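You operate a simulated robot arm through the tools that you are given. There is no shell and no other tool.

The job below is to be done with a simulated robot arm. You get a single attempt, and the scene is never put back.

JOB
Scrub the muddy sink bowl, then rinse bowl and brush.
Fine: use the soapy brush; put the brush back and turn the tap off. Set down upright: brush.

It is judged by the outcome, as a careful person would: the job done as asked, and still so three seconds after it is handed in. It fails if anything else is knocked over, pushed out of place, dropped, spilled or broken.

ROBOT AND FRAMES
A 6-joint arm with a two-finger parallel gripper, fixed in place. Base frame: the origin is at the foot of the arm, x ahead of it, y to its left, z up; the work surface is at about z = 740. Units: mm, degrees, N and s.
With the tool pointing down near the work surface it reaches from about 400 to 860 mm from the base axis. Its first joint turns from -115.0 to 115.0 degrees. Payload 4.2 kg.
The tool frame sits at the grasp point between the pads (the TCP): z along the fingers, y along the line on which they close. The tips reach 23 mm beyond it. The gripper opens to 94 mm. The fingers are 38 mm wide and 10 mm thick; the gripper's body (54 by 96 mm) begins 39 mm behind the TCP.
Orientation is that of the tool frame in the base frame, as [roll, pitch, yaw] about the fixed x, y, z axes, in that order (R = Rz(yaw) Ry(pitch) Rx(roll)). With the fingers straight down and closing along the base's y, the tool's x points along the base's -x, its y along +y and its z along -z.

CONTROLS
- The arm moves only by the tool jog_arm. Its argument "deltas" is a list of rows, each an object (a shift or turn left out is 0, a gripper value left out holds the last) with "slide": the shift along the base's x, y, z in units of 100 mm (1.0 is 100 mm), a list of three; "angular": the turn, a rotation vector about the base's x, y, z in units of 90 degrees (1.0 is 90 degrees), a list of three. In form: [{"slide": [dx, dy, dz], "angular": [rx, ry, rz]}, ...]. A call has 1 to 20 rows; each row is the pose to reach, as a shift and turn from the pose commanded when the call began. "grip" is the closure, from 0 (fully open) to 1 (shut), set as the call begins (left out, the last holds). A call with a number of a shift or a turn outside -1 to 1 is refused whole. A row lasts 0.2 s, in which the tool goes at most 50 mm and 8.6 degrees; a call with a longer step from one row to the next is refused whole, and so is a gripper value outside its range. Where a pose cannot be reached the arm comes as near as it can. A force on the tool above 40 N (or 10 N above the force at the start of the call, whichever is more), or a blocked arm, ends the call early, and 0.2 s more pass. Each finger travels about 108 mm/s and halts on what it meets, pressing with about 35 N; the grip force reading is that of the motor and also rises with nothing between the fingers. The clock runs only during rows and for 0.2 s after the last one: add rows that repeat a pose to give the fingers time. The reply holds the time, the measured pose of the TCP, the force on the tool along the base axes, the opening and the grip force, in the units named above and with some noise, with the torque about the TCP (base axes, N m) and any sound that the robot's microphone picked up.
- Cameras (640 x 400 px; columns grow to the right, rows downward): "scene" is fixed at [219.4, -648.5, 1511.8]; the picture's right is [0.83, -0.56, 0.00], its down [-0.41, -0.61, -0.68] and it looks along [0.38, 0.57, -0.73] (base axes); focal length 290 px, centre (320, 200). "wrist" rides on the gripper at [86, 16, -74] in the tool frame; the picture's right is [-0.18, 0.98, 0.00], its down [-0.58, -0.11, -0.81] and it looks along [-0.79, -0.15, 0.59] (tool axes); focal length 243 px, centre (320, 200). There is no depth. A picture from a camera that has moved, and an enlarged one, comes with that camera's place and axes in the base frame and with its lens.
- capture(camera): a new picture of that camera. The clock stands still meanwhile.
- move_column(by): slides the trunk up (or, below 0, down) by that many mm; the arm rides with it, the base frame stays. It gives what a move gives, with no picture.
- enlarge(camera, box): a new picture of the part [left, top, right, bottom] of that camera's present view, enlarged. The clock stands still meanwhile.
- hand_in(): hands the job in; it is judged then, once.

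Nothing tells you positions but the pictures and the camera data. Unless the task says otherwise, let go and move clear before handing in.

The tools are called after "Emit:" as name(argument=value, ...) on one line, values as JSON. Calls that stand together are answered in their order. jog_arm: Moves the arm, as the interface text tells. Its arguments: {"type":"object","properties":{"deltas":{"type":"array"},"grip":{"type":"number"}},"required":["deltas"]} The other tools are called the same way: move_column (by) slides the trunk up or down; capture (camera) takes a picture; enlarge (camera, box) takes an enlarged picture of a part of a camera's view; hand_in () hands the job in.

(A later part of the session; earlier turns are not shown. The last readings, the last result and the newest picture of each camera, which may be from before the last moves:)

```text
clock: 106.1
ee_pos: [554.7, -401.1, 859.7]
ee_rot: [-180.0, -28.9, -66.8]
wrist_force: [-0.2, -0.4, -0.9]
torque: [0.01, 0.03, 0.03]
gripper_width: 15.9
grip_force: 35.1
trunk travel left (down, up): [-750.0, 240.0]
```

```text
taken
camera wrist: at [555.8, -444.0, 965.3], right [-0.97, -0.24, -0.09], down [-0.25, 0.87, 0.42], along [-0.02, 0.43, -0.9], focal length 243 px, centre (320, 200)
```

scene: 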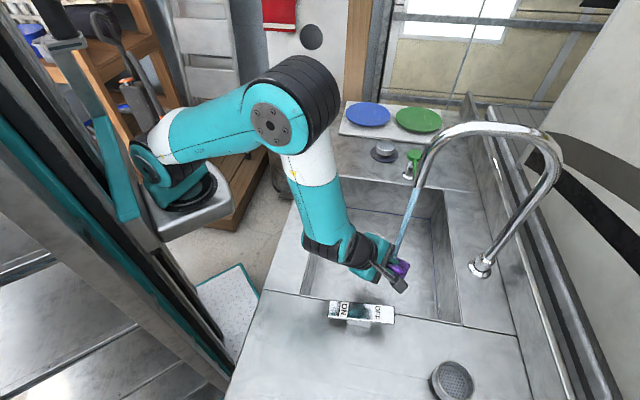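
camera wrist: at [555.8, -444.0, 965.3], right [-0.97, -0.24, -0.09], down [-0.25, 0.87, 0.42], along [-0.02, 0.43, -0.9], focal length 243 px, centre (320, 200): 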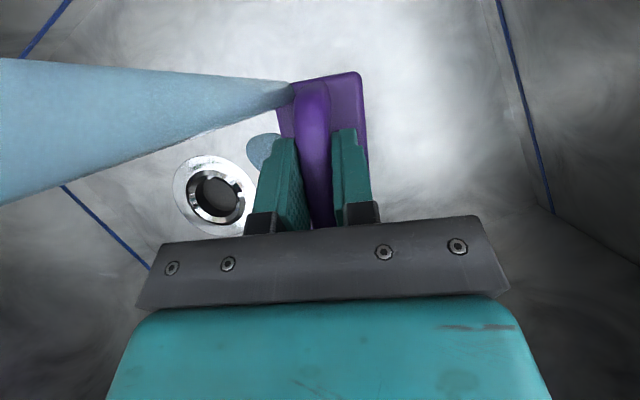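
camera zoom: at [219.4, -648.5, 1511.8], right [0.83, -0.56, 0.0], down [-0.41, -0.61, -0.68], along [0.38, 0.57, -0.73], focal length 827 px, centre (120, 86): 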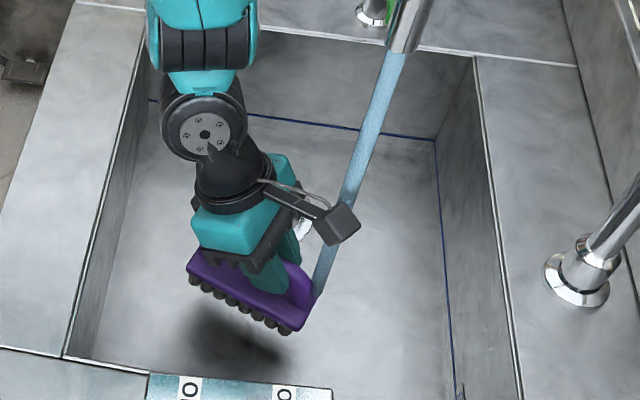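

The brush has had about 8 s in the water. I'll move it out of the stream within the bowl and inspect it in better light.

Emit:
jog_arm(deltas=[{"slide": [0.2, 0.3, 0.1], "angular": [0, 0, 0.05]}, {"slide": [0.5, 0.55, 0.2], "angular": [0, 0, 0.1]}, {"slide": [0.8, 0.8, 0.4], "angular": [0, 0, 0.11]}, {"slide": [0.85, 0.85, 0.7], "angular": [0, 0, 0.11]}, {"slide": [0.85, 0.85, 1.0], "angular": [0, 0, 0.11]}, {"slide": [0.85, 0.85, 1.0], "angular": [0, 0, 0.11]}], grip=1)

Emit:
capture(camera="scene")

Emit:
enlarge(camera="scene", box=[330, 170, 450, 310])

Emit:
capture(camera="wrist")

```text
clock: 107.5
ee_pos: [639.0, -314.4, 961.5]
ee_rot: [180.0, -28.9, -56.9]
wrist_force: [-0.5, -1.1, -1.0]
torque: [-0.06, 0.01, 0.0]
gripper_width: 15.3
grip_force: 35.1
trunk travel left (down, up): [-750.0, 240.0]
```

```text
taken
```

scene: 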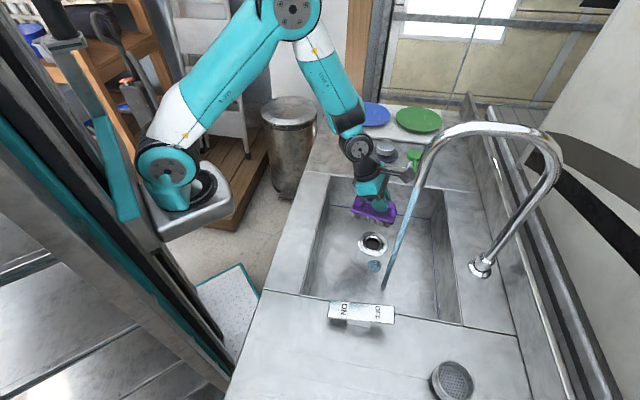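

```text
2.86 times, centred on (390, 240) of scene
camera zoom: at [219.4, -648.5, 1511.8], right [0.83, -0.56, 0.0], down [-0.41, -0.61, -0.68], along [0.38, 0.57, -0.73], focal length 827 px, centre (120, 86)
```

zoom: 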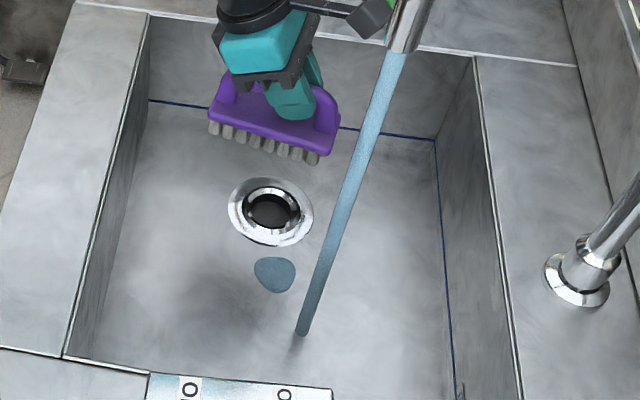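

```text
taken
camera wrist: at [648.1, -357.7, 1067.1], right [-0.91, -0.4, -0.09], down [-0.4, 0.81, 0.43], along [-0.1, 0.42, -0.9], focal length 243 px, centre (320, 200)
```

wrist: 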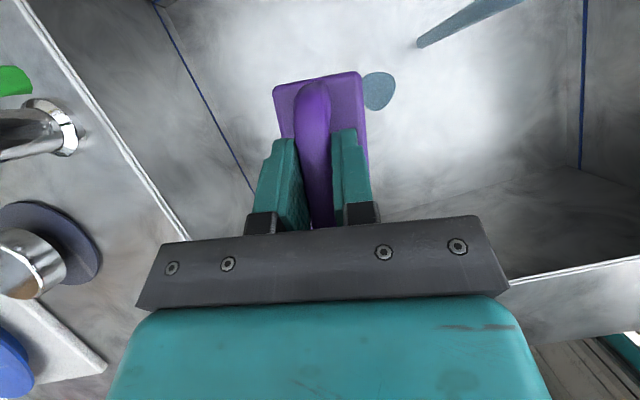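

The stream falls straight to the floor and the bowl is clean except for a small blue-grey puddle near its centre. I'll zoom on the bristles and the puddle.

Emit:
enlarge(camera="scene", box=[345, 190, 405, 235])

Emit:
enlarge(camera="scene", box=[345, 245, 405, 300])

```text
8.89 times, centred on (375, 212) of scene
camera zoom: at [219.4, -648.5, 1511.8], right [0.83, -0.56, 0.0], down [-0.41, -0.61, -0.68], along [0.38, 0.57, -0.73], focal length 2573 px, centre (-169, 89)
```

zoom: 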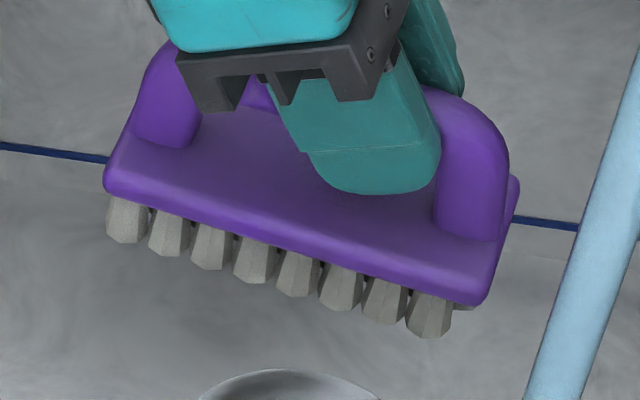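

```text
7.27 times, centred on (375, 272) of scene
camera zoom: at [219.4, -648.5, 1511.8], right [0.83, -0.56, 0.0], down [-0.41, -0.61, -0.68], along [0.38, 0.57, -0.73], focal length 2105 px, centre (-80, -327)
```

zoom: 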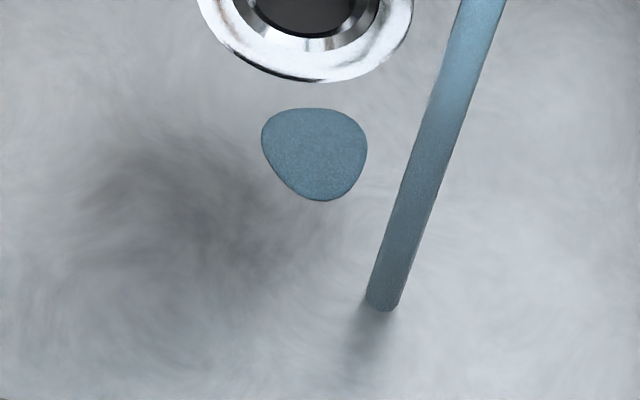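

The bristles look clean with no suds, and the puddle is just a bit of standing water. I'll carry the brush back to its spot on the counter, starting by lifting clear.

Emit:
jog_arm(deltas=[{"slide": [0, 0, 0.4]}, {"slide": [0, 0, 0.8]}, {"slide": [0, 0, 1.0]}, {"slide": [0, 0, 1.0]}, {"slide": [0, 0, 1.0]}, {"slide": [0, 0, 1.0]}, {"slide": [0, 0, 1.0]}], grip=1)

Emit:
jog_arm(deltas=[{"slide": [0.1, 0.3, 0.15]}, {"slide": [0.2, 0.6, 0.15]}, {"slide": [0.35, 1.0, 0.15]}, {"slide": [0.35, 1.0, 0.15]}], grip=1)

Emit:
jog_arm(deltas=[{"slide": [0.12, 0.35, 0.0], "angular": [0, 0, 0.03]}, {"slide": [0.25, 0.7, 0.0], "angular": [0, 0, 0.066]}, {"slide": [0.38, 0.98, 0.0], "angular": [0, 0, 0.066]}, {"slide": [0.38, 0.98, 0.0], "angular": [0, 0, 0.066]}], grip=1)

Emit:
capture(camera="wrist")

Emit:
capture(camera="scene")

```text
clock: 109.1
ee_pos: [639.0, -314.0, 1062.2]
ee_rot: [180.0, -28.8, -57.0]
wrist_force: [0.2, 0.4, -0.8]
torque: [-0.04, -0.02, -0.03]
gripper_width: 15.5
grip_force: 34.5
trunk travel left (down, up): [-750.0, 240.0]
```

```text
clock: 110.1
ee_pos: [676.8, -214.4, 1074.9]
ee_rot: [-180.0, -28.9, -57.0]
wrist_force: [-0.6, -0.7, -0.5]
torque: [-0.02, -0.02, 0.04]
gripper_width: 15.3
grip_force: 34.9
trunk travel left (down, up): [-750.0, 240.0]
```

```text
clock: 111.1
ee_pos: [713.8, -118.7, 1074.6]
ee_rot: [-179.9, -29.0, -51.0]
wrist_force: [0.3, -0.8, -0.7]
torque: [0.0, 0.02, 0.02]
gripper_width: 15.2
grip_force: 35.4
trunk travel left (down, up): [-750.0, 240.0]
```

```text
taken
camera wrist: at [726.4, -160.2, 1181.1], right [-0.87, -0.49, -0.09], down [-0.48, 0.77, 0.42], along [-0.14, 0.41, -0.9], focal length 243 px, centre (320, 200)
```

wrist: 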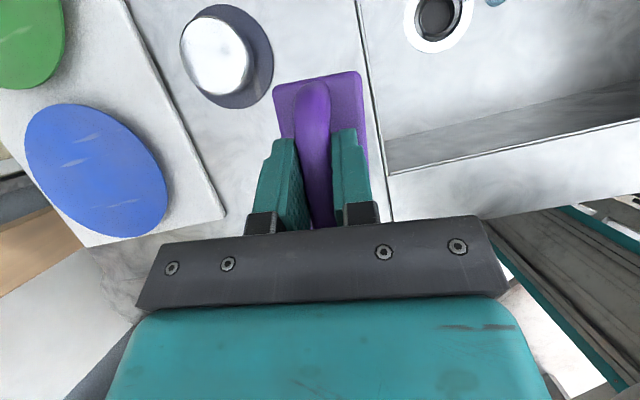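

```text
taken
```

scene: 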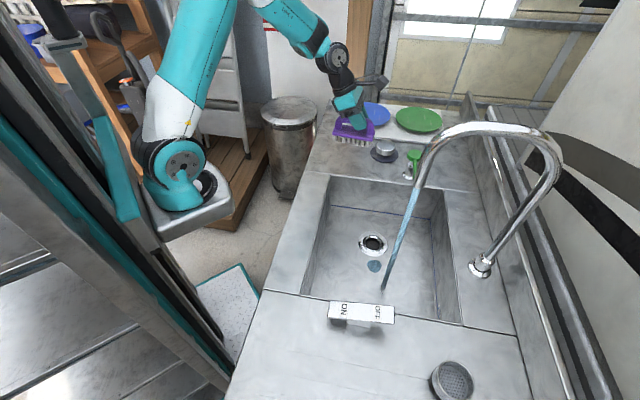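

The route back is clear. I'll move to above the brush's original spot and compare with the view from when I first lifted it.

Emit:
jog_arm(deltas=[{"slide": [0.15, 0.4, 0.0]}, {"slide": [0.29, 0.82, 0.0]}, {"slide": [0.29, 0.82, -0.03]}, {"slide": [0.29, 0.82, -0.03]}], grip=1)

Emit:
capture(camera="wrist")

Emit:
enlarge(camera="scene", box=[290, 40, 410, 140])

```text
clock: 112.1
ee_pos: [741.4, -34.7, 1070.2]
ee_rot: [180.0, -28.8, -51.0]
wrist_force: [0.0, 0.2, -0.4]
torque: [0.02, 0.0, 0.02]
gripper_width: 15.3
grip_force: 35.2
trunk travel left (down, up): [-750.0, 240.0]
```

```text
taken
camera wrist: at [755.5, -76.9, 1176.5], right [-0.87, -0.49, -0.09], down [-0.48, 0.77, 0.42], along [-0.14, 0.41, -0.9], focal length 243 px, centre (320, 200)
```

wrist: 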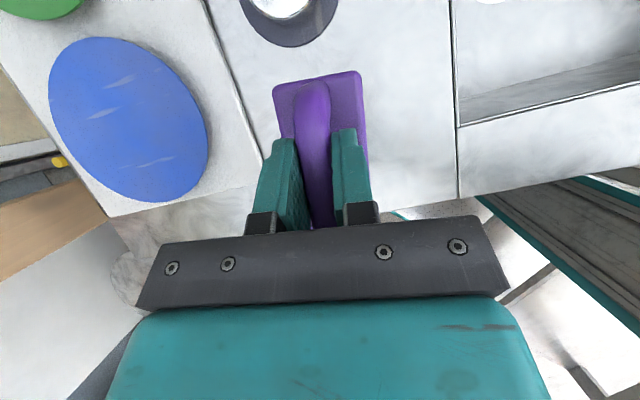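

```text
4.00 times, centred on (350, 90) of scene
camera zoom: at [219.4, -648.5, 1511.8], right [0.83, -0.56, 0.0], down [-0.41, -0.61, -0.68], along [0.38, 0.57, -0.73], focal length 1158 px, centre (200, 640)
```

zoom: 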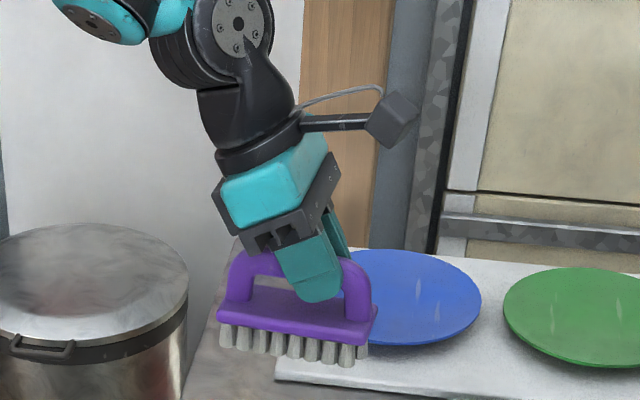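

The brush hangs exactly where it was when first lifted. I'll lower it toward the counter.

Emit:
jog_arm(deltas=[{"slide": [0, 0, -0.3]}, {"slide": [0, 0, -0.6]}, {"slide": [0, 0, -0.8]}, {"slide": [0, 0, -0.91]}, {"slide": [0, 0, -0.91]}], grip=1)

Emit:
jog_arm(deltas=[{"slide": [0, 0, -0.02]}, {"slide": [0, 0, -0.03]}, {"slide": [0, 0, -0.04]}, {"slide": [0, 0, -0.04]}], grip=1)

```text
clock: 113.3
ee_pos: [741.8, -34.9, 978.0]
ee_rot: [-179.9, -28.9, -51.1]
wrist_force: [-0.5, 0.0, -1.4]
torque: [0.01, 0.01, 0.02]
gripper_width: 15.5
grip_force: 34.8
trunk travel left (down, up): [-750.0, 240.0]
```

```text
clock: 114.3
ee_pos: [741.1, -33.1, 975.6]
ee_rot: [179.9, -28.8, -51.0]
wrist_force: [0.1, 0.4, -1.6]
torque: [0.01, -0.03, -0.01]
gripper_width: 15.2
grip_force: 35.1
trunk travel left (down, up): [-750.0, 240.0]
```

Emit:
jog_arm(deltas=[{"slide": [0, 0, -0.01]}, {"slide": [0, 0, -0.015]}, {"slide": [0, 0, -0.015]}], grip=1)

Emit:
enlarge(camera="scene", box=[290, 80, 410, 160])

```text
clock: 115.1
ee_pos: [741.2, -32.8, 975.4]
ee_rot: [180.0, -28.9, -51.0]
wrist_force: [-0.3, 0.6, -0.5]
torque: [-0.02, 0.01, -0.01]
gripper_width: 15.2
grip_force: 35.6
trunk travel left (down, up): [-750.0, 240.0]
```

```text
5.00 times, centred on (350, 120) of scene
camera zoom: at [219.4, -648.5, 1511.8], right [0.83, -0.56, 0.0], down [-0.41, -0.61, -0.68], along [0.38, 0.57, -0.73], focal length 1447 px, centre (170, 600)
```

zoom: 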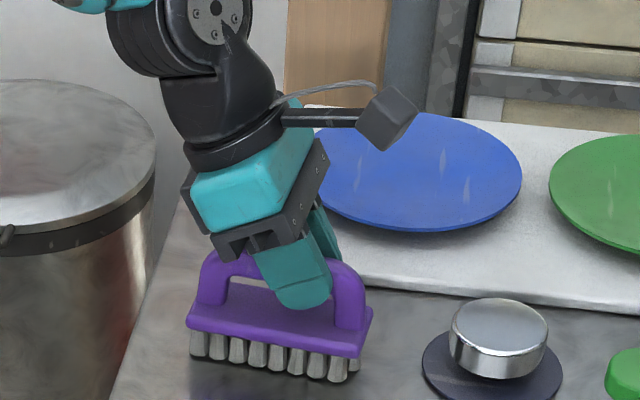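

Almost down. I'll continue in 1.5 mm steps until I feel the counter.

Emit:
jog_arm(deltas=[{"slide": [0.01, -0.01, -0.01]}, {"slide": [0.02, -0.02, -0.02]}, {"slide": [0.02, -0.02, -0.02]}], grip=1)

Emit:
jog_arm(deltas=[{"slide": [0, 0, -0.01]}, {"slide": [0, 0, -0.015]}, {"slide": [0, 0, -0.015]}], grip=1)

```text
clock: 115.9
ee_pos: [743.8, -36.9, 973.2]
ee_rot: [-179.9, -28.9, -51.0]
wrist_force: [0.1, -0.4, -0.7]
torque: [-0.02, -0.01, 0.04]
gripper_width: 15.4
grip_force: 35.6
trunk travel left (down, up): [-750.0, 240.0]
```

```text
clock: 116.7
ee_pos: [743.5, -35.8, 972.8]
ee_rot: [-180.0, -28.9, -51.0]
wrist_force: [1.7, -0.9, 1.3]
torque: [-0.11, -0.15, -0.03]
gripper_width: 15.4
grip_force: 35.1
trunk travel left (down, up): [-750.0, 240.0]
```

It's just starting to touch. One more millimetre, then release.

Emit:
jog_arm(deltas=[{"slide": [0, 0, -0.008]}, {"slide": [0, 0, -0.008]}], grip=1)

Emit:
jog_arm(deltas=[{"slide": [0, 0, 0]}, {"slide": [0, 0, 0]}, {"slide": [0, 0, 0]}, {"slide": [0, 0, 0]}], grip=0.5)

Emit:
capture(camera="wrist")

Emit:
enlarge(camera="scene", box=[290, 80, 410, 160])

```text
clock: 117.3
ee_pos: [742.9, -36.9, 973.3]
ee_rot: [-179.9, -29.0, -51.0]
wrist_force: [-0.4, -1.2, 3.9]
torque: [-0.2, -0.24, -0.06]
gripper_width: 15.5
grip_force: 34.7
trunk travel left (down, up): [-750.0, 240.0]
```

```text
clock: 118.3
ee_pos: [742.4, -36.2, 972.0]
ee_rot: [-179.9, -29.0, -51.1]
wrist_force: [-0.1, 0.0, -0.5]
torque: [-0.04, -0.01, 0.02]
gripper_width: 47.0
grip_force: 0.2
trunk travel left (down, up): [-750.0, 240.0]
```

```text
taken
camera wrist: at [755.8, -78.3, 1078.3], right [-0.87, -0.49, -0.09], down [-0.48, 0.77, 0.42], along [-0.14, 0.41, -0.9], focal length 243 px, centre (320, 200)
```

wrist: 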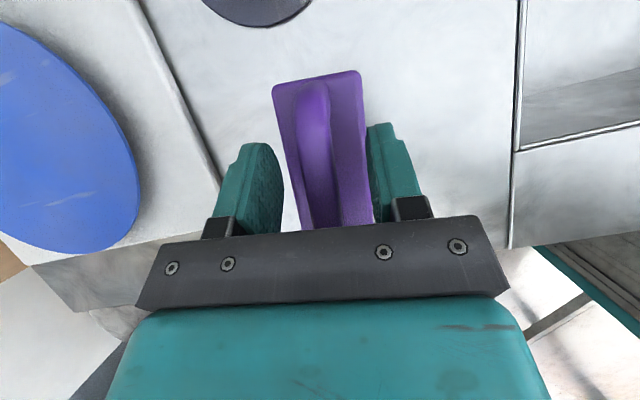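

```text
5.00 times, centred on (350, 120) of scene
camera zoom: at [219.4, -648.5, 1511.8], right [0.83, -0.56, 0.0], down [-0.41, -0.61, -0.68], along [0.38, 0.57, -0.73], focal length 1447 px, centre (170, 600)
```

zoom: 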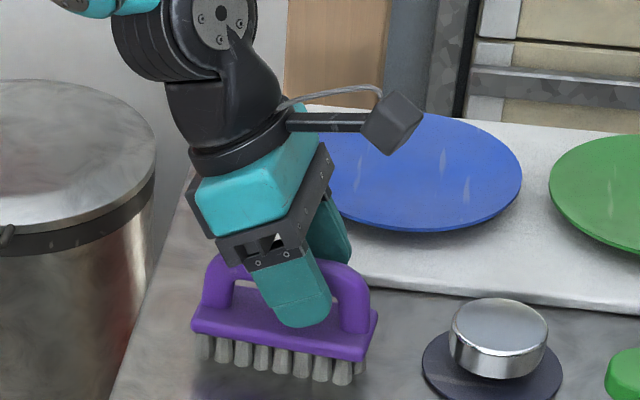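

The brush stands upright on its original spot. I'll lift the gripper straight off.

Emit:
jog_arm(deltas=[{"slide": [0, 0, 0.08]}, {"slide": [0, 0, 0.25]}, {"slide": [0, 0, 0.5]}, {"slide": [0, 0, 0.8]}, {"slide": [0, 0, 1.0]}, {"slide": [0, 0, 1.0]}], grip=0.5)

Emit:
enlarge(camera="scene", box=[290, 80, 410, 160])

Emit:
capture(camera="scene")

```text
clock: 119.7
ee_pos: [743.5, -36.7, 1073.2]
ee_rot: [-179.9, -28.9, -51.0]
wrist_force: [0.3, 0.7, -0.4]
torque: [-0.01, -0.01, -0.02]
gripper_width: 47.1
grip_force: 0.0
trunk travel left (down, up): [-750.0, 240.0]
```

```text
5.00 times, centred on (350, 120) of scene
camera zoom: at [219.4, -648.5, 1511.8], right [0.83, -0.56, 0.0], down [-0.41, -0.61, -0.68], along [0.38, 0.57, -0.73], focal length 1447 px, centre (170, 600)
```

zoom: 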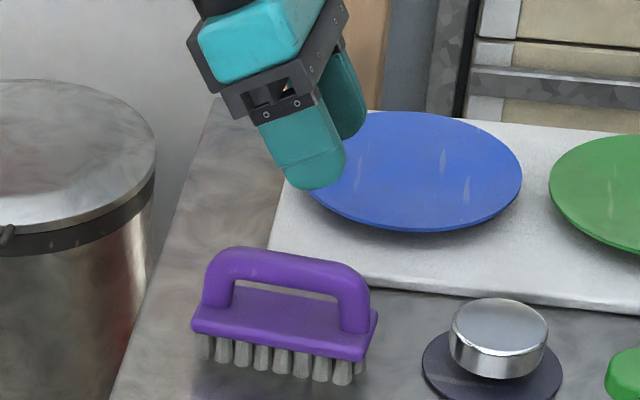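

```text
taken
```

scene: 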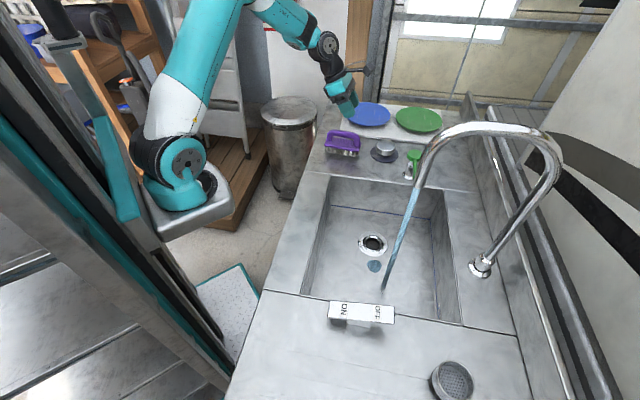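

The brush is back on its spot. I'll compare the bristles with the first close-up, in case anything still needs rinsing.

Emit:
enlarge(camera="scene", box=[320, 120, 370, 160])

Emit:
enlarge(camera="scene", box=[300, 180, 470, 310])

Emit:
capture(camera="wrist")

```text
10.00 times, centred on (345, 140) of scene
camera zoom: at [219.4, -648.5, 1511.8], right [0.83, -0.56, 0.0], down [-0.41, -0.61, -0.68], along [0.38, 0.57, -0.73], focal length 2895 px, centre (70, 800)
```

zoom: 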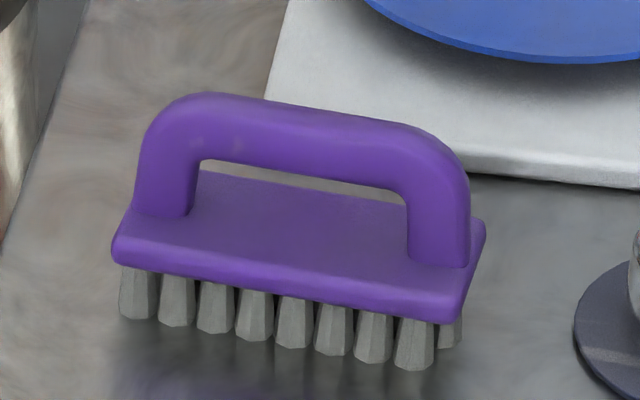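

```text
3.08 times, centred on (385, 245) of scene
camera zoom: at [219.4, -648.5, 1511.8], right [0.83, -0.56, 0.0], down [-0.41, -0.61, -0.68], along [0.38, 0.57, -0.73], focal length 891 px, centre (120, 62)
```

zoom: 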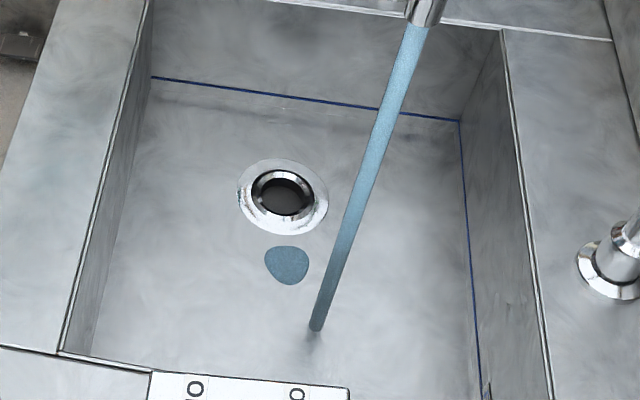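

```text
taken
camera wrist: at [755.7, -78.8, 1178.3], right [-0.87, -0.49, -0.09], down [-0.48, 0.77, 0.42], along [-0.14, 0.41, -0.9], focal length 243 px, centre (320, 200)
```

wrist: 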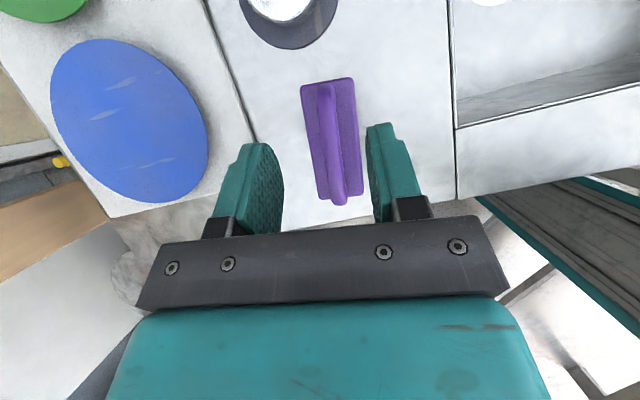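

The brush is back in place, upright; its bristles show no suds, just a wet grey. The bowl is clean apart from the small puddle near the drain. Next is the OFF end of the rocker, so I'll take the arm round the base side, away from the faucet.

Emit:
jog_arm(deltas=[{"slide": [-0.3, -0.3, 0.0]}, {"slide": [-0.6, -0.6, 0.0]}, {"slide": [-0.9, -0.9, 0.0]}, {"slide": [-0.9, -0.9, 0.0]}], grip=1)

Emit:
jog_arm(deltas=[{"slide": [-0.3, -0.3, 0.0], "angular": [0, 0, -0.05]}, {"slide": [-0.6, -0.6, 0.0], "angular": [0, 0, -0.1]}, {"slide": [-0.9, -0.9, 0.0], "angular": [0, 0, -0.15]}, {"slide": [-0.9, -0.9, 0.0], "angular": [0, 0, -0.15]}], grip=1)

Emit:
jog_arm(deltas=[{"slide": [-0.3, -0.3, 0.0], "angular": [0, 0, -0.05]}, {"slide": [-0.6, -0.6, 0.0], "angular": [0, 0, -0.1]}, {"slide": [-0.8, -0.95, 0.0], "angular": [0, 0, -0.14]}, {"slide": [-0.8, -0.95, 0.0], "angular": [0, 0, -0.14]}], grip=1)

Emit:
jog_arm(deltas=[{"slide": [-0.1, -0.4, 0.0]}, {"slide": [-0.25, -0.8, 0.0]}, {"slide": [-0.35, -1.0, 0.0]}, {"slide": [-0.35, -1.0, 0.0]}], grip=1)

Emit:
capture(camera="wrist")

Emit:
capture(camera="scene")

```text
clock: 120.7
ee_pos: [654.2, -121.4, 1072.7]
ee_rot: [179.9, -28.9, -51.0]
wrist_force: [0.3, -0.8, 0.1]
torque: [-0.01, 0.0, 0.03]
gripper_width: 0.1
grip_force: 34.6
trunk travel left (down, up): [-750.0, 240.0]
```

```text
clock: 121.7
ee_pos: [564.6, -215.7, 1073.1]
ee_rot: [180.0, -28.9, -64.6]
wrist_force: [0.7, -0.8, -0.1]
torque: [0.0, -0.02, -0.04]
gripper_width: 0.0
grip_force: 35.0
trunk travel left (down, up): [-750.0, 240.0]
```

```text
clock: 122.7
ee_pos: [482.8, -312.0, 1071.4]
ee_rot: [-180.0, -29.0, -77.0]
wrist_force: [-0.9, -0.5, 0.4]
torque: [0.01, -0.01, 0.02]
gripper_width: 0.0
grip_force: 35.4
trunk travel left (down, up): [-750.0, 240.0]
```

```text
clock: 123.7
ee_pos: [446.9, -412.2, 1069.6]
ee_rot: [179.9, -28.8, -77.1]
wrist_force: [0.1, -0.4, -0.1]
torque: [0.0, 0.01, 0.01]
gripper_width: 0.0
grip_force: 35.4
trunk travel left (down, up): [-750.0, 240.0]
```

```text
taken
camera wrist: at [441.2, -455.3, 1175.2], right [-0.99, -0.06, -0.09], down [-0.09, 0.9, 0.42], along [0.05, 0.43, -0.9], focal length 243 px, centre (320, 200)
```

wrist: 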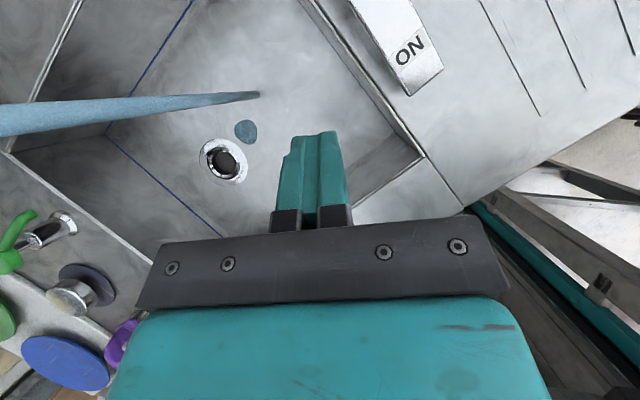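

```text
taken
```

scene: 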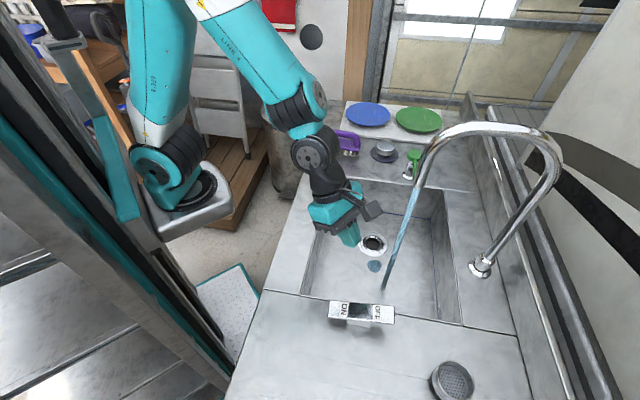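

Now over the bowl with a good overhead view. I'll zoom in to check the floor is clean before closing the tap.

Emit:
enlarge(camera="wrist", box=[100, 0, 430, 220])

```text
1.82 times, centred on (265, 110) of wrist
camera zoom: at [441.2, -455.3, 1175.2], right [-0.99, -0.06, -0.09], down [-0.09, 0.9, 0.42], along [0.05, 0.43, -0.9], focal length 441 px, centre (420, 364)
```

zoom: 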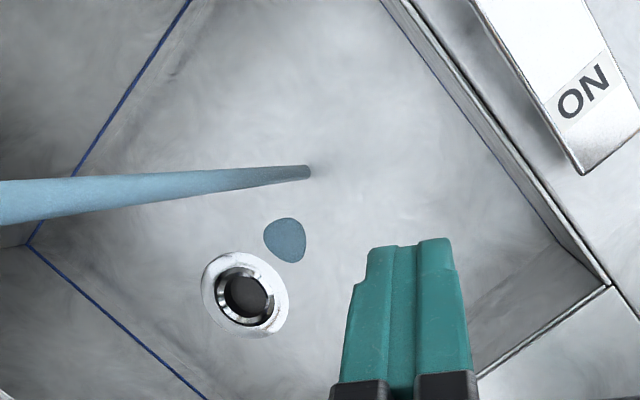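

The bowl floor is clean. I'll move over the OFF end of the rocker.

Emit:
jog_arm(deltas=[{"slide": [0.0, -0.4, 0.0]}, {"slide": [0.0, -0.8, -0.1]}, {"slide": [0.0, -1.0, -0.3]}, {"slide": [0.0, -1.0, -0.4]}], grip=1)

Emit:
jog_arm(deltas=[{"slide": [-0.01, -0.26, 0.0]}, {"slide": [-0.01, -0.26, 0.0]}], grip=1)

Emit:
capture(camera="wrist")

Emit:
enlarge(camera="scene", box=[300, 240, 430, 340])

```text
clock: 124.7
ee_pos: [446.1, -514.0, 1028.2]
ee_rot: [-180.0, -28.9, -77.1]
wrist_force: [-1.1, -0.1, 0.0]
torque: [0.0, -0.01, 0.02]
gripper_width: 0.1
grip_force: 34.9
trunk travel left (down, up): [-750.0, 240.0]
```

```text
clock: 125.3
ee_pos: [446.2, -539.2, 1028.7]
ee_rot: [180.0, -28.8, -77.1]
wrist_force: [-0.5, -0.2, -1.2]
torque: [-0.02, -0.01, -0.01]
gripper_width: 0.1
grip_force: 35.5
trunk travel left (down, up): [-750.0, 240.0]
```

```text
taken
camera wrist: at [439.1, -583.1, 1134.8], right [-0.99, -0.06, -0.09], down [-0.09, 0.9, 0.42], along [0.05, 0.43, -0.9], focal length 243 px, centre (320, 200)
```

wrist: 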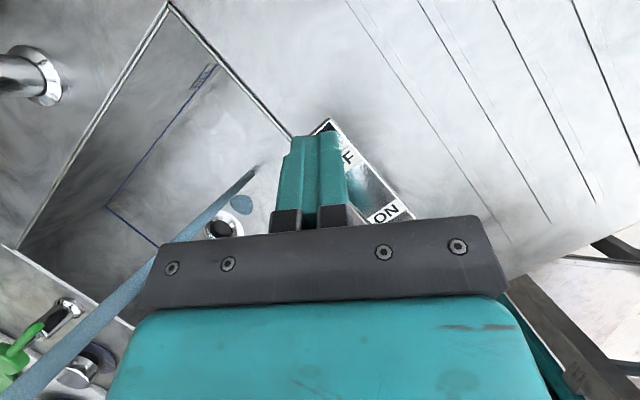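

```text
4.00 times, centred on (365, 290) of scene
camera zoom: at [219.4, -648.5, 1511.8], right [0.83, -0.56, 0.0], down [-0.41, -0.61, -0.68], along [0.38, 0.57, -0.73], focal length 1158 px, centre (140, -160)
```

zoom: 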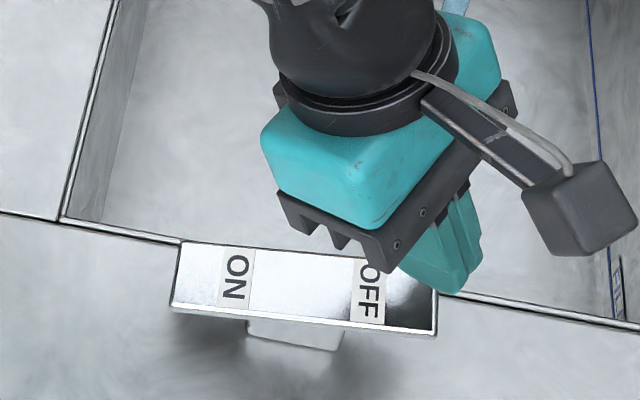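

The fingertips are over the OFF end. I'll press down in small steps.

Emit:
jog_arm(deltas=[{"slide": [0, 0, -0.2]}, {"slide": [0, 0, -0.38]}, {"slide": [0, 0, -0.46]}, {"slide": [0, 0, -0.52]}, {"slide": [0, 0, -0.52]}], grip=1)

Emit:
enlarge(camera="scene", box=[300, 180, 460, 340])

Emit:
capture(camera="wrist")

```text
clock: 126.5
ee_pos: [446.7, -536.5, 980.5]
ee_rot: [-179.9, -28.9, -77.2]
wrist_force: [0.4, 0.4, -0.2]
torque: [0.01, -0.02, -0.02]
gripper_width: 0.2
grip_force: 35.3
trunk travel left (down, up): [-750.0, 240.0]
```

```text
2.50 times, centred on (380, 260) of scene
camera zoom: at [219.4, -648.5, 1511.8], right [0.83, -0.56, 0.0], down [-0.41, -0.61, -0.68], along [0.38, 0.57, -0.73], focal length 724 px, centre (170, 50)
```

zoom: 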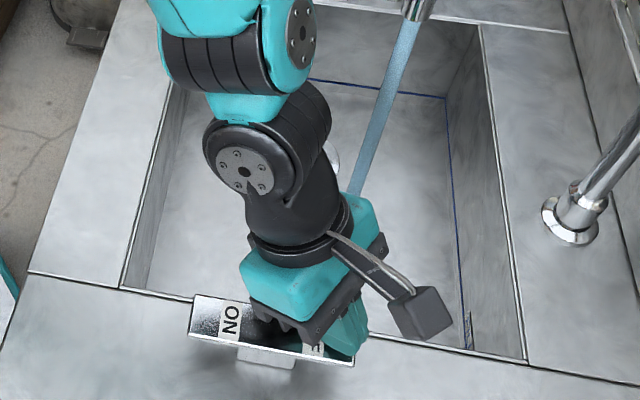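

```text
taken
camera wrist: at [440.8, -580.6, 1086.1], right [-0.99, -0.06, -0.09], down [-0.09, 0.9, 0.42], along [0.05, 0.43, -0.9], focal length 243 px, centre (320, 200)
```

wrist: 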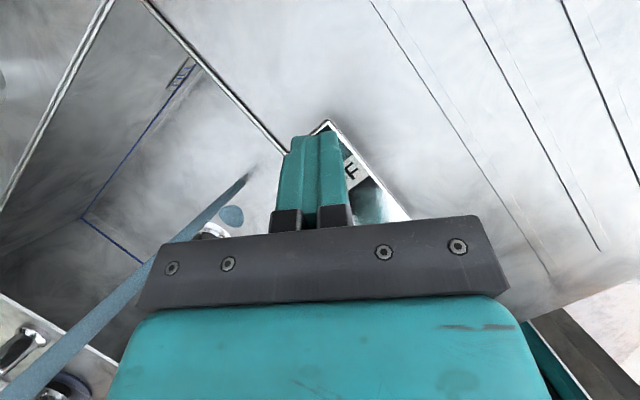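

The water is still running and there's no contact yet, so I'll go a bit lower.

Emit:
jog_arm(deltas=[{"slide": [0, 0, -0.04]}, {"slide": [0, 0, -0.08]}, {"slide": [0, 0, -0.11]}, {"slide": [0, 0, -0.11]}], grip=1)

Emit:
enlarge(camera="scene", box=[300, 180, 460, 340])

```text
clock: 127.5
ee_pos: [446.6, -537.8, 971.1]
ee_rot: [180.0, -29.2, -77.0]
wrist_force: [-3.0, 4.1, 20.5]
torque: [0.17, 0.22, -0.05]
gripper_width: 0.0
grip_force: 35.4
trunk travel left (down, up): [-750.0, 240.0]
```

```text
2.50 times, centred on (380, 260) of scene
camera zoom: at [219.4, -648.5, 1511.8], right [0.83, -0.56, 0.0], down [-0.41, -0.61, -0.68], along [0.38, 0.57, -0.73], focal length 724 px, centre (170, 50)
```

zoom: 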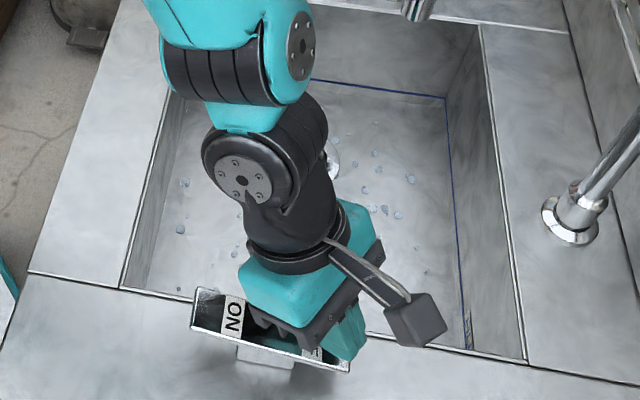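

The tap is off and only small droplets remain in the bowl. I'll lift off the rocker and check everything.

Emit:
jog_arm(deltas=[{"slide": [0, 0, 0.1]}, {"slide": [0, 0.05, 0.3]}, {"slide": [0, 0.1, 0.6]}, {"slide": [0, 0.15, 1.0]}, {"slide": [0, 0.15, 1.0]}], grip=1)

Emit:
jog_arm(deltas=[{"slide": [-0.1, 0.3, 0.1]}, {"slide": [-0.2, 0.65, 0.2]}, {"slide": [-0.3, 1.0, 0.2]}, {"slide": [-0.3, 1.0, 0.2]}], grip=1)

Emit:
jog_arm(deltas=[{"slide": [-0.1, 0.35, 0.1]}, {"slide": [-0.2, 0.7, 0.2]}, {"slide": [-0.2, 1.0, 0.3]}, {"slide": [-0.2, 1.0, 0.3]}], grip=1)

Emit:
capture(camera="scene")

Emit:
enlarge(camera="scene", box=[300, 180, 470, 320])

Emit:
capture(camera="wrist")

```text
clock: 128.7
ee_pos: [447.0, -522.5, 1069.7]
ee_rot: [-180.0, -28.8, -77.1]
wrist_force: [-0.5, 0.1, -0.1]
torque: [0.0, 0.02, -0.01]
gripper_width: 0.0
grip_force: 34.9
trunk travel left (down, up): [-750.0, 240.0]
```

```text
clock: 129.7
ee_pos: [416.3, -422.9, 1089.2]
ee_rot: [180.0, -28.9, -77.0]
wrist_force: [0.1, 0.0, 0.0]
torque: [0.0, -0.04, 0.03]
gripper_width: 0.0
grip_force: 34.5
trunk travel left (down, up): [-750.0, 240.0]
```

```text
clock: 130.7
ee_pos: [416.0, -337.6, 1133.8]
ee_rot: [179.9, -28.9, -77.0]
wrist_force: [-0.2, 0.3, -0.1]
torque: [0.02, -0.01, -0.01]
gripper_width: 0.1
grip_force: 34.5
out of reach, approached as far as the arm can: row 2, 3, 4
trunk travel left (down, up): [-750.0, 240.0]
```

```text
taken
```

scene: 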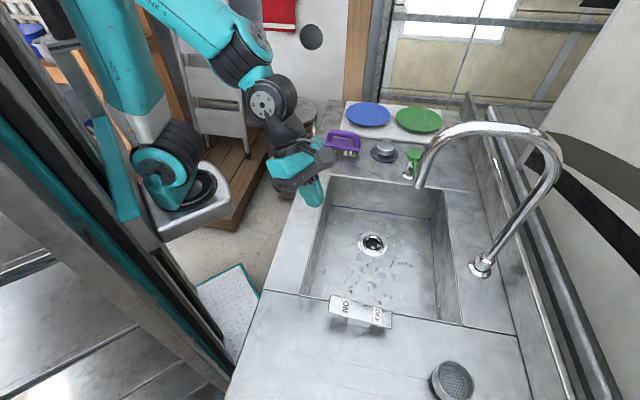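

```text
2.86 times, centred on (385, 250) of scene
camera zoom: at [219.4, -648.5, 1511.8], right [0.83, -0.56, 0.0], down [-0.41, -0.61, -0.68], along [0.38, 0.57, -0.73], focal length 827 px, centre (134, 57)
```

zoom: 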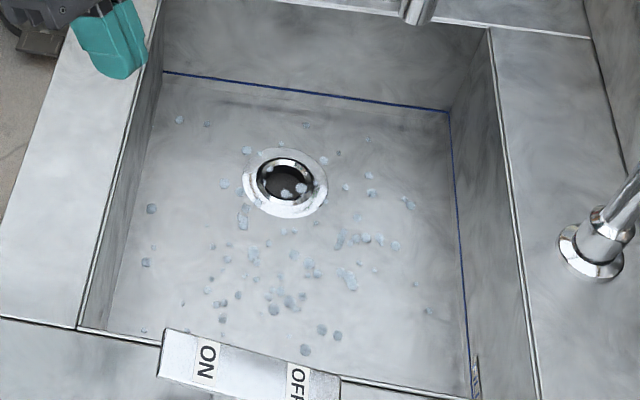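

```text
taken
camera wrist: at [408.6, -380.5, 1238.8], right [-0.99, -0.06, -0.09], down [-0.09, 0.9, 0.43], along [0.05, 0.43, -0.9], focal length 243 px, centre (320, 200)
```

wrist: 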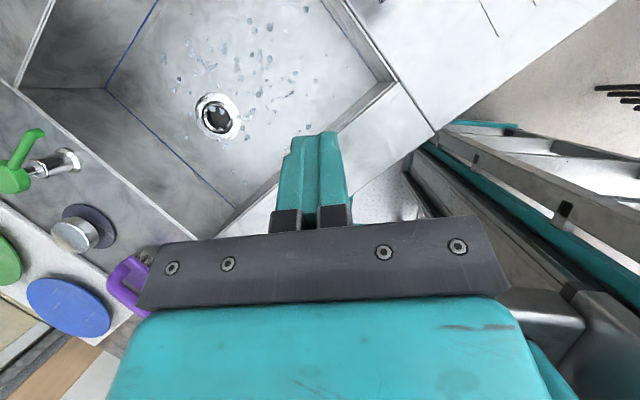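

The tap is off with OFF pressed down, and the bowl shows only scattered droplets. I'll zoom in to be sure those are water and not soap, and check the brush and the other items.

Emit:
enlarge(camera="scene", box=[345, 230, 425, 310])

Emit:
enlarge(camera="scene", box=[310, 90, 450, 190])

Emit:
enlarge(camera="wrist", box=[120, 0, 360, 150])

```text
5.00 times, centred on (385, 270) of scene
camera zoom: at [219.4, -648.5, 1511.8], right [0.83, -0.56, 0.0], down [-0.41, -0.61, -0.68], along [0.38, 0.57, -0.73], focal length 1447 px, centre (-5, -150)
```

zoom: 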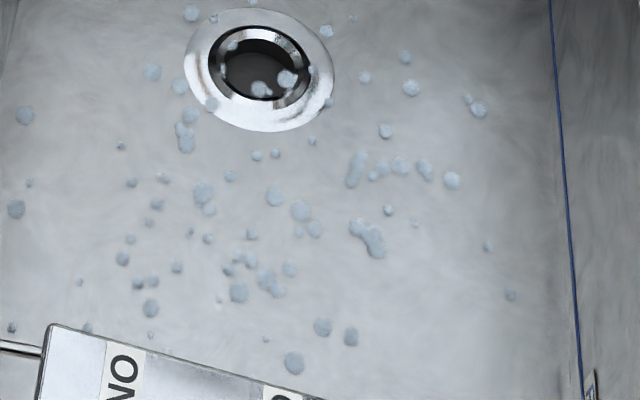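

```text
4.00 times, centred on (380, 140) of scene
camera zoom: at [219.4, -648.5, 1511.8], right [0.83, -0.56, 0.0], down [-0.41, -0.61, -0.68], along [0.38, 0.57, -0.73], focal length 1158 px, centre (80, 440)
```

zoom: 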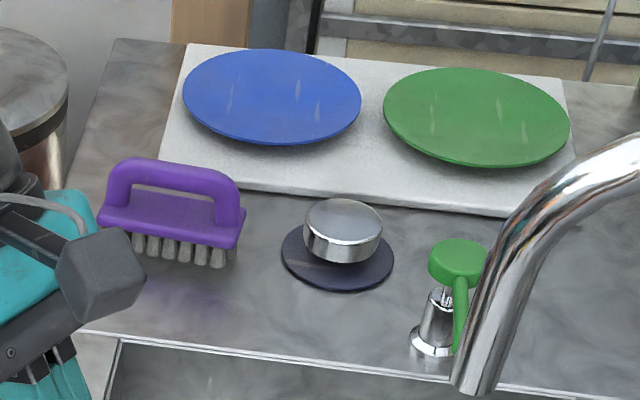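

```text
2.67 times, centred on (240, 75) of wrist
camera zoom: at [408.6, -380.5, 1238.8], right [-0.99, -0.06, -0.09], down [-0.09, 0.9, 0.43], along [0.05, 0.43, -0.9], focal length 647 px, centre (533, 533)
```

zoom: 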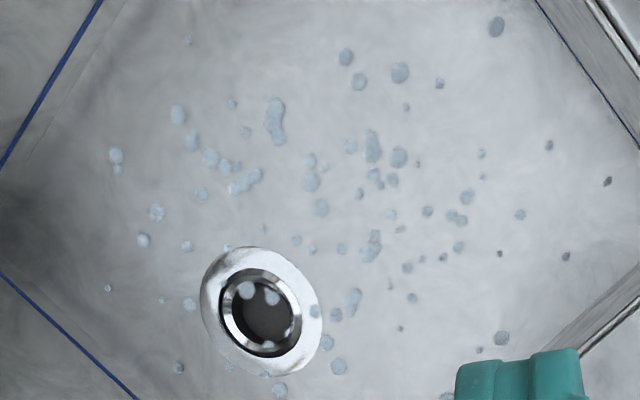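

Those are water droplets on a clean bowl, and everything else is where it started. I'll move the arm back to roughly its starting place and compare the brush under the same lighting as the first picture.

Emit:
jog_arm(deltas=[{"slide": [0.3, 0.2, 0.1]}, {"slide": [0.6, 0.4, 0.3]}, {"slide": [0.9, 0.7, 0.5]}, {"slide": [1.0, 0.9, 0.7]}, {"slide": [1.0, 0.9, 0.7]}], grip=1)

Emit:
enlarge(camera="scene", box=[300, 90, 460, 190])

Emit:
enlarge(camera="scene", box=[320, 120, 370, 160])

Emit:
capture(camera="scene")

```text
clock: 131.9
ee_pos: [517.7, -248.5, 1203.4]
ee_rot: [-180.0, -28.9, -77.1]
wrist_force: [0.8, -0.6, -0.1]
torque: [-0.01, 0.0, -0.01]
gripper_width: 0.0
grip_force: 34.8
trunk travel left (down, up): [-750.0, 240.0]
```

```text
4.00 times, centred on (380, 140) of scene
camera zoom: at [219.4, -648.5, 1511.8], right [0.83, -0.56, 0.0], down [-0.41, -0.61, -0.68], along [0.38, 0.57, -0.73], focal length 1158 px, centre (80, 440)
```

zoom: 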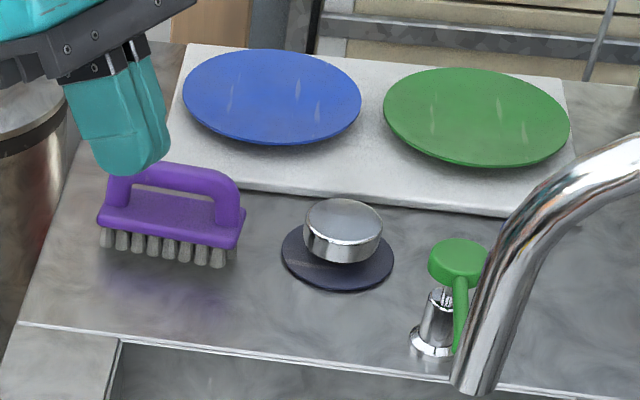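

```text
10.00 times, centred on (345, 140) of scene
camera zoom: at [219.4, -648.5, 1511.8], right [0.83, -0.56, 0.0], down [-0.41, -0.61, -0.68], along [0.38, 0.57, -0.73], focal length 2895 px, centre (70, 800)
```

zoom: 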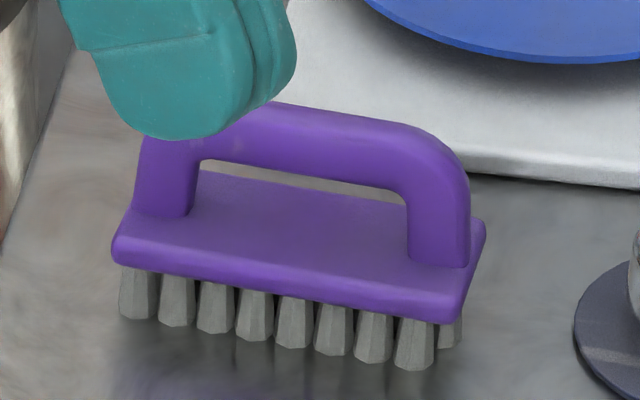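

```text
taken
```

scene: 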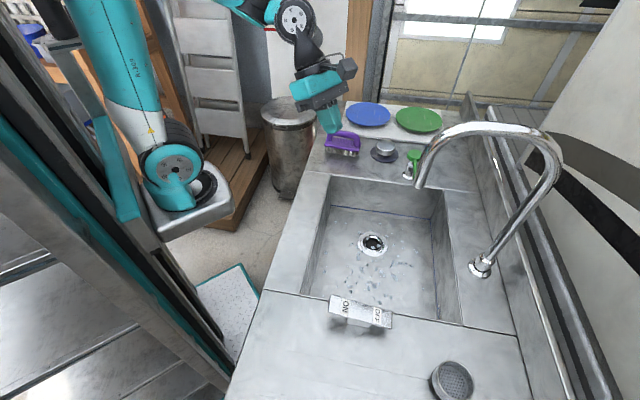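

Compared with the first picture the bristles are grey rather than white. I'll zoom in as far as I can to tell wet bristles from leftover suds or dirt.

Emit:
enlarge(camera="scene", box=[330, 143, 358, 160])

Emit:
capture(camera="wrist")

```text
16.00 times, centred on (344, 152) of scene
camera zoom: at [219.4, -648.5, 1511.8], right [0.83, -0.56, 0.0], down [-0.41, -0.61, -0.68], along [0.38, 0.57, -0.73], focal length 4631 px, centre (-64, 976)
```

zoom: 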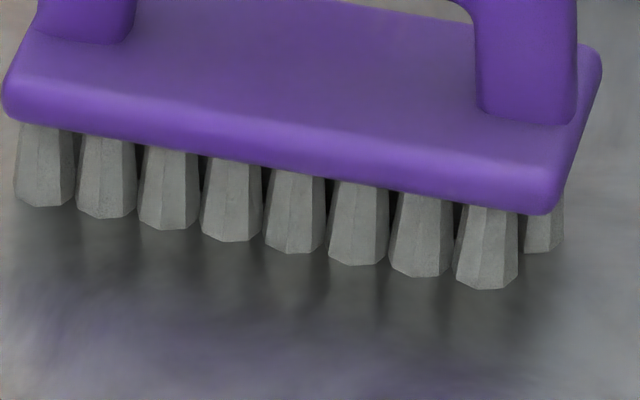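

```text
taken
camera wrist: at [511.1, -291.3, 1309.8], right [-0.99, -0.06, -0.09], down [-0.09, 0.9, 0.42], along [0.05, 0.43, -0.9], focal length 243 px, centre (320, 200)
```

wrist: 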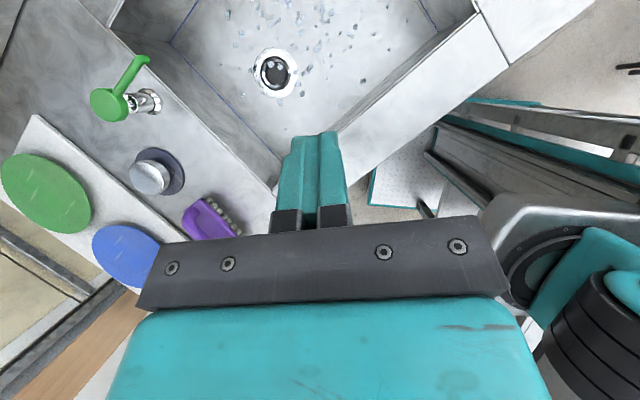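

The bristles changed colour when they first met the soapy mud and haven't gone back to white, so the rinse may not have reached them properly. A careful person would rinse again with the bristles squarely in the water. I'll turn the tap back on first.

Emit:
jog_arm(deltas=[{"slide": [-0.1, -0.25, -0.3]}, {"slide": [-0.2, -0.5, -0.6]}, {"slide": [-0.35, -0.8, -0.9]}, {"slide": [-0.48, -1.0, -1.0]}, {"slide": [-0.48, -1.0, -1.0]}], grip=1)

Emit:
jog_arm(deltas=[{"slide": [-0.25, -0.35, -0.2]}, {"slide": [-0.5, -0.7, -0.4]}, {"slide": [-0.79, -1.0, -0.6]}, {"slide": [-0.79, -1.0, -0.6]}], grip=1)

Emit:
capture(camera="wrist")

```text
clock: 133.1
ee_pos: [469.8, -348.3, 1104.5]
ee_rot: [180.0, -29.0, -77.1]
wrist_force: [-0.7, 1.1, -0.2]
torque: [0.02, 0.01, 0.02]
gripper_width: 0.2
grip_force: 35.2
trunk travel left (down, up): [-750.0, 240.0]
```

```text
clock: 134.1
ee_pos: [388.0, -450.0, 1044.3]
ee_rot: [180.0, -28.9, -77.2]
wrist_force: [1.3, -0.7, 0.2]
torque: [0.0, 0.0, -0.03]
gripper_width: 0.1
grip_force: 34.9
trunk travel left (down, up): [-750.0, 240.0]
```

```text
taken
camera wrist: at [381.2, -492.7, 1150.5], right [-0.99, -0.06, -0.09], down [-0.1, 0.9, 0.42], along [0.05, 0.43, -0.9], focal length 243 px, centre (320, 200)
```

wrist: 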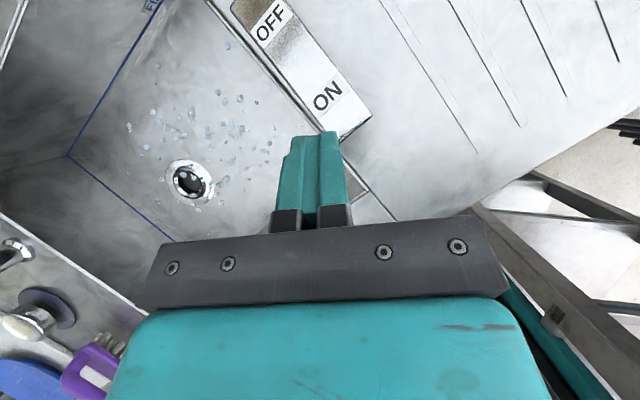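

Now onto the ON end with a gentle press, as before.

Emit:
jog_arm(deltas=[{"slide": [0.02, -0.28, 0.0]}, {"slide": [0.02, -0.28, -0.3]}, {"slide": [0.02, -0.28, -0.55]}, {"slide": [0.02, -0.28, -0.68]}, {"slide": [0.02, -0.28, -0.72]}, {"slide": [0.02, -0.28, -0.72]}], grip=1)

Emit:
capture(camera="scene")

```text
clock: 135.5
ee_pos: [389.6, -475.1, 971.0]
ee_rot: [-180.0, -29.0, -77.1]
wrist_force: [-1.2, 1.6, 6.0]
torque: [0.09, -0.02, 0.02]
gripper_width: 0.2
grip_force: 34.8
trunk travel left (down, up): [-750.0, 240.0]
```

```text
taken
```

scene: 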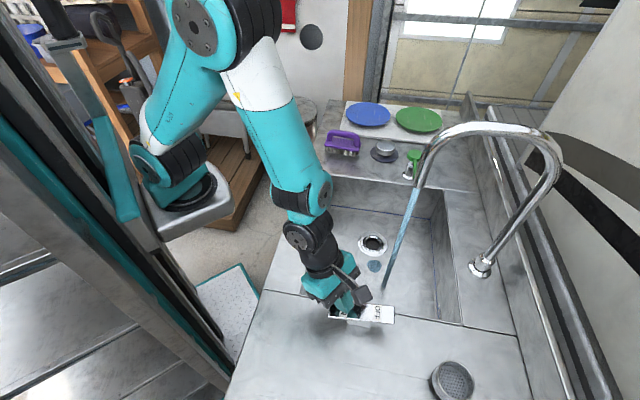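

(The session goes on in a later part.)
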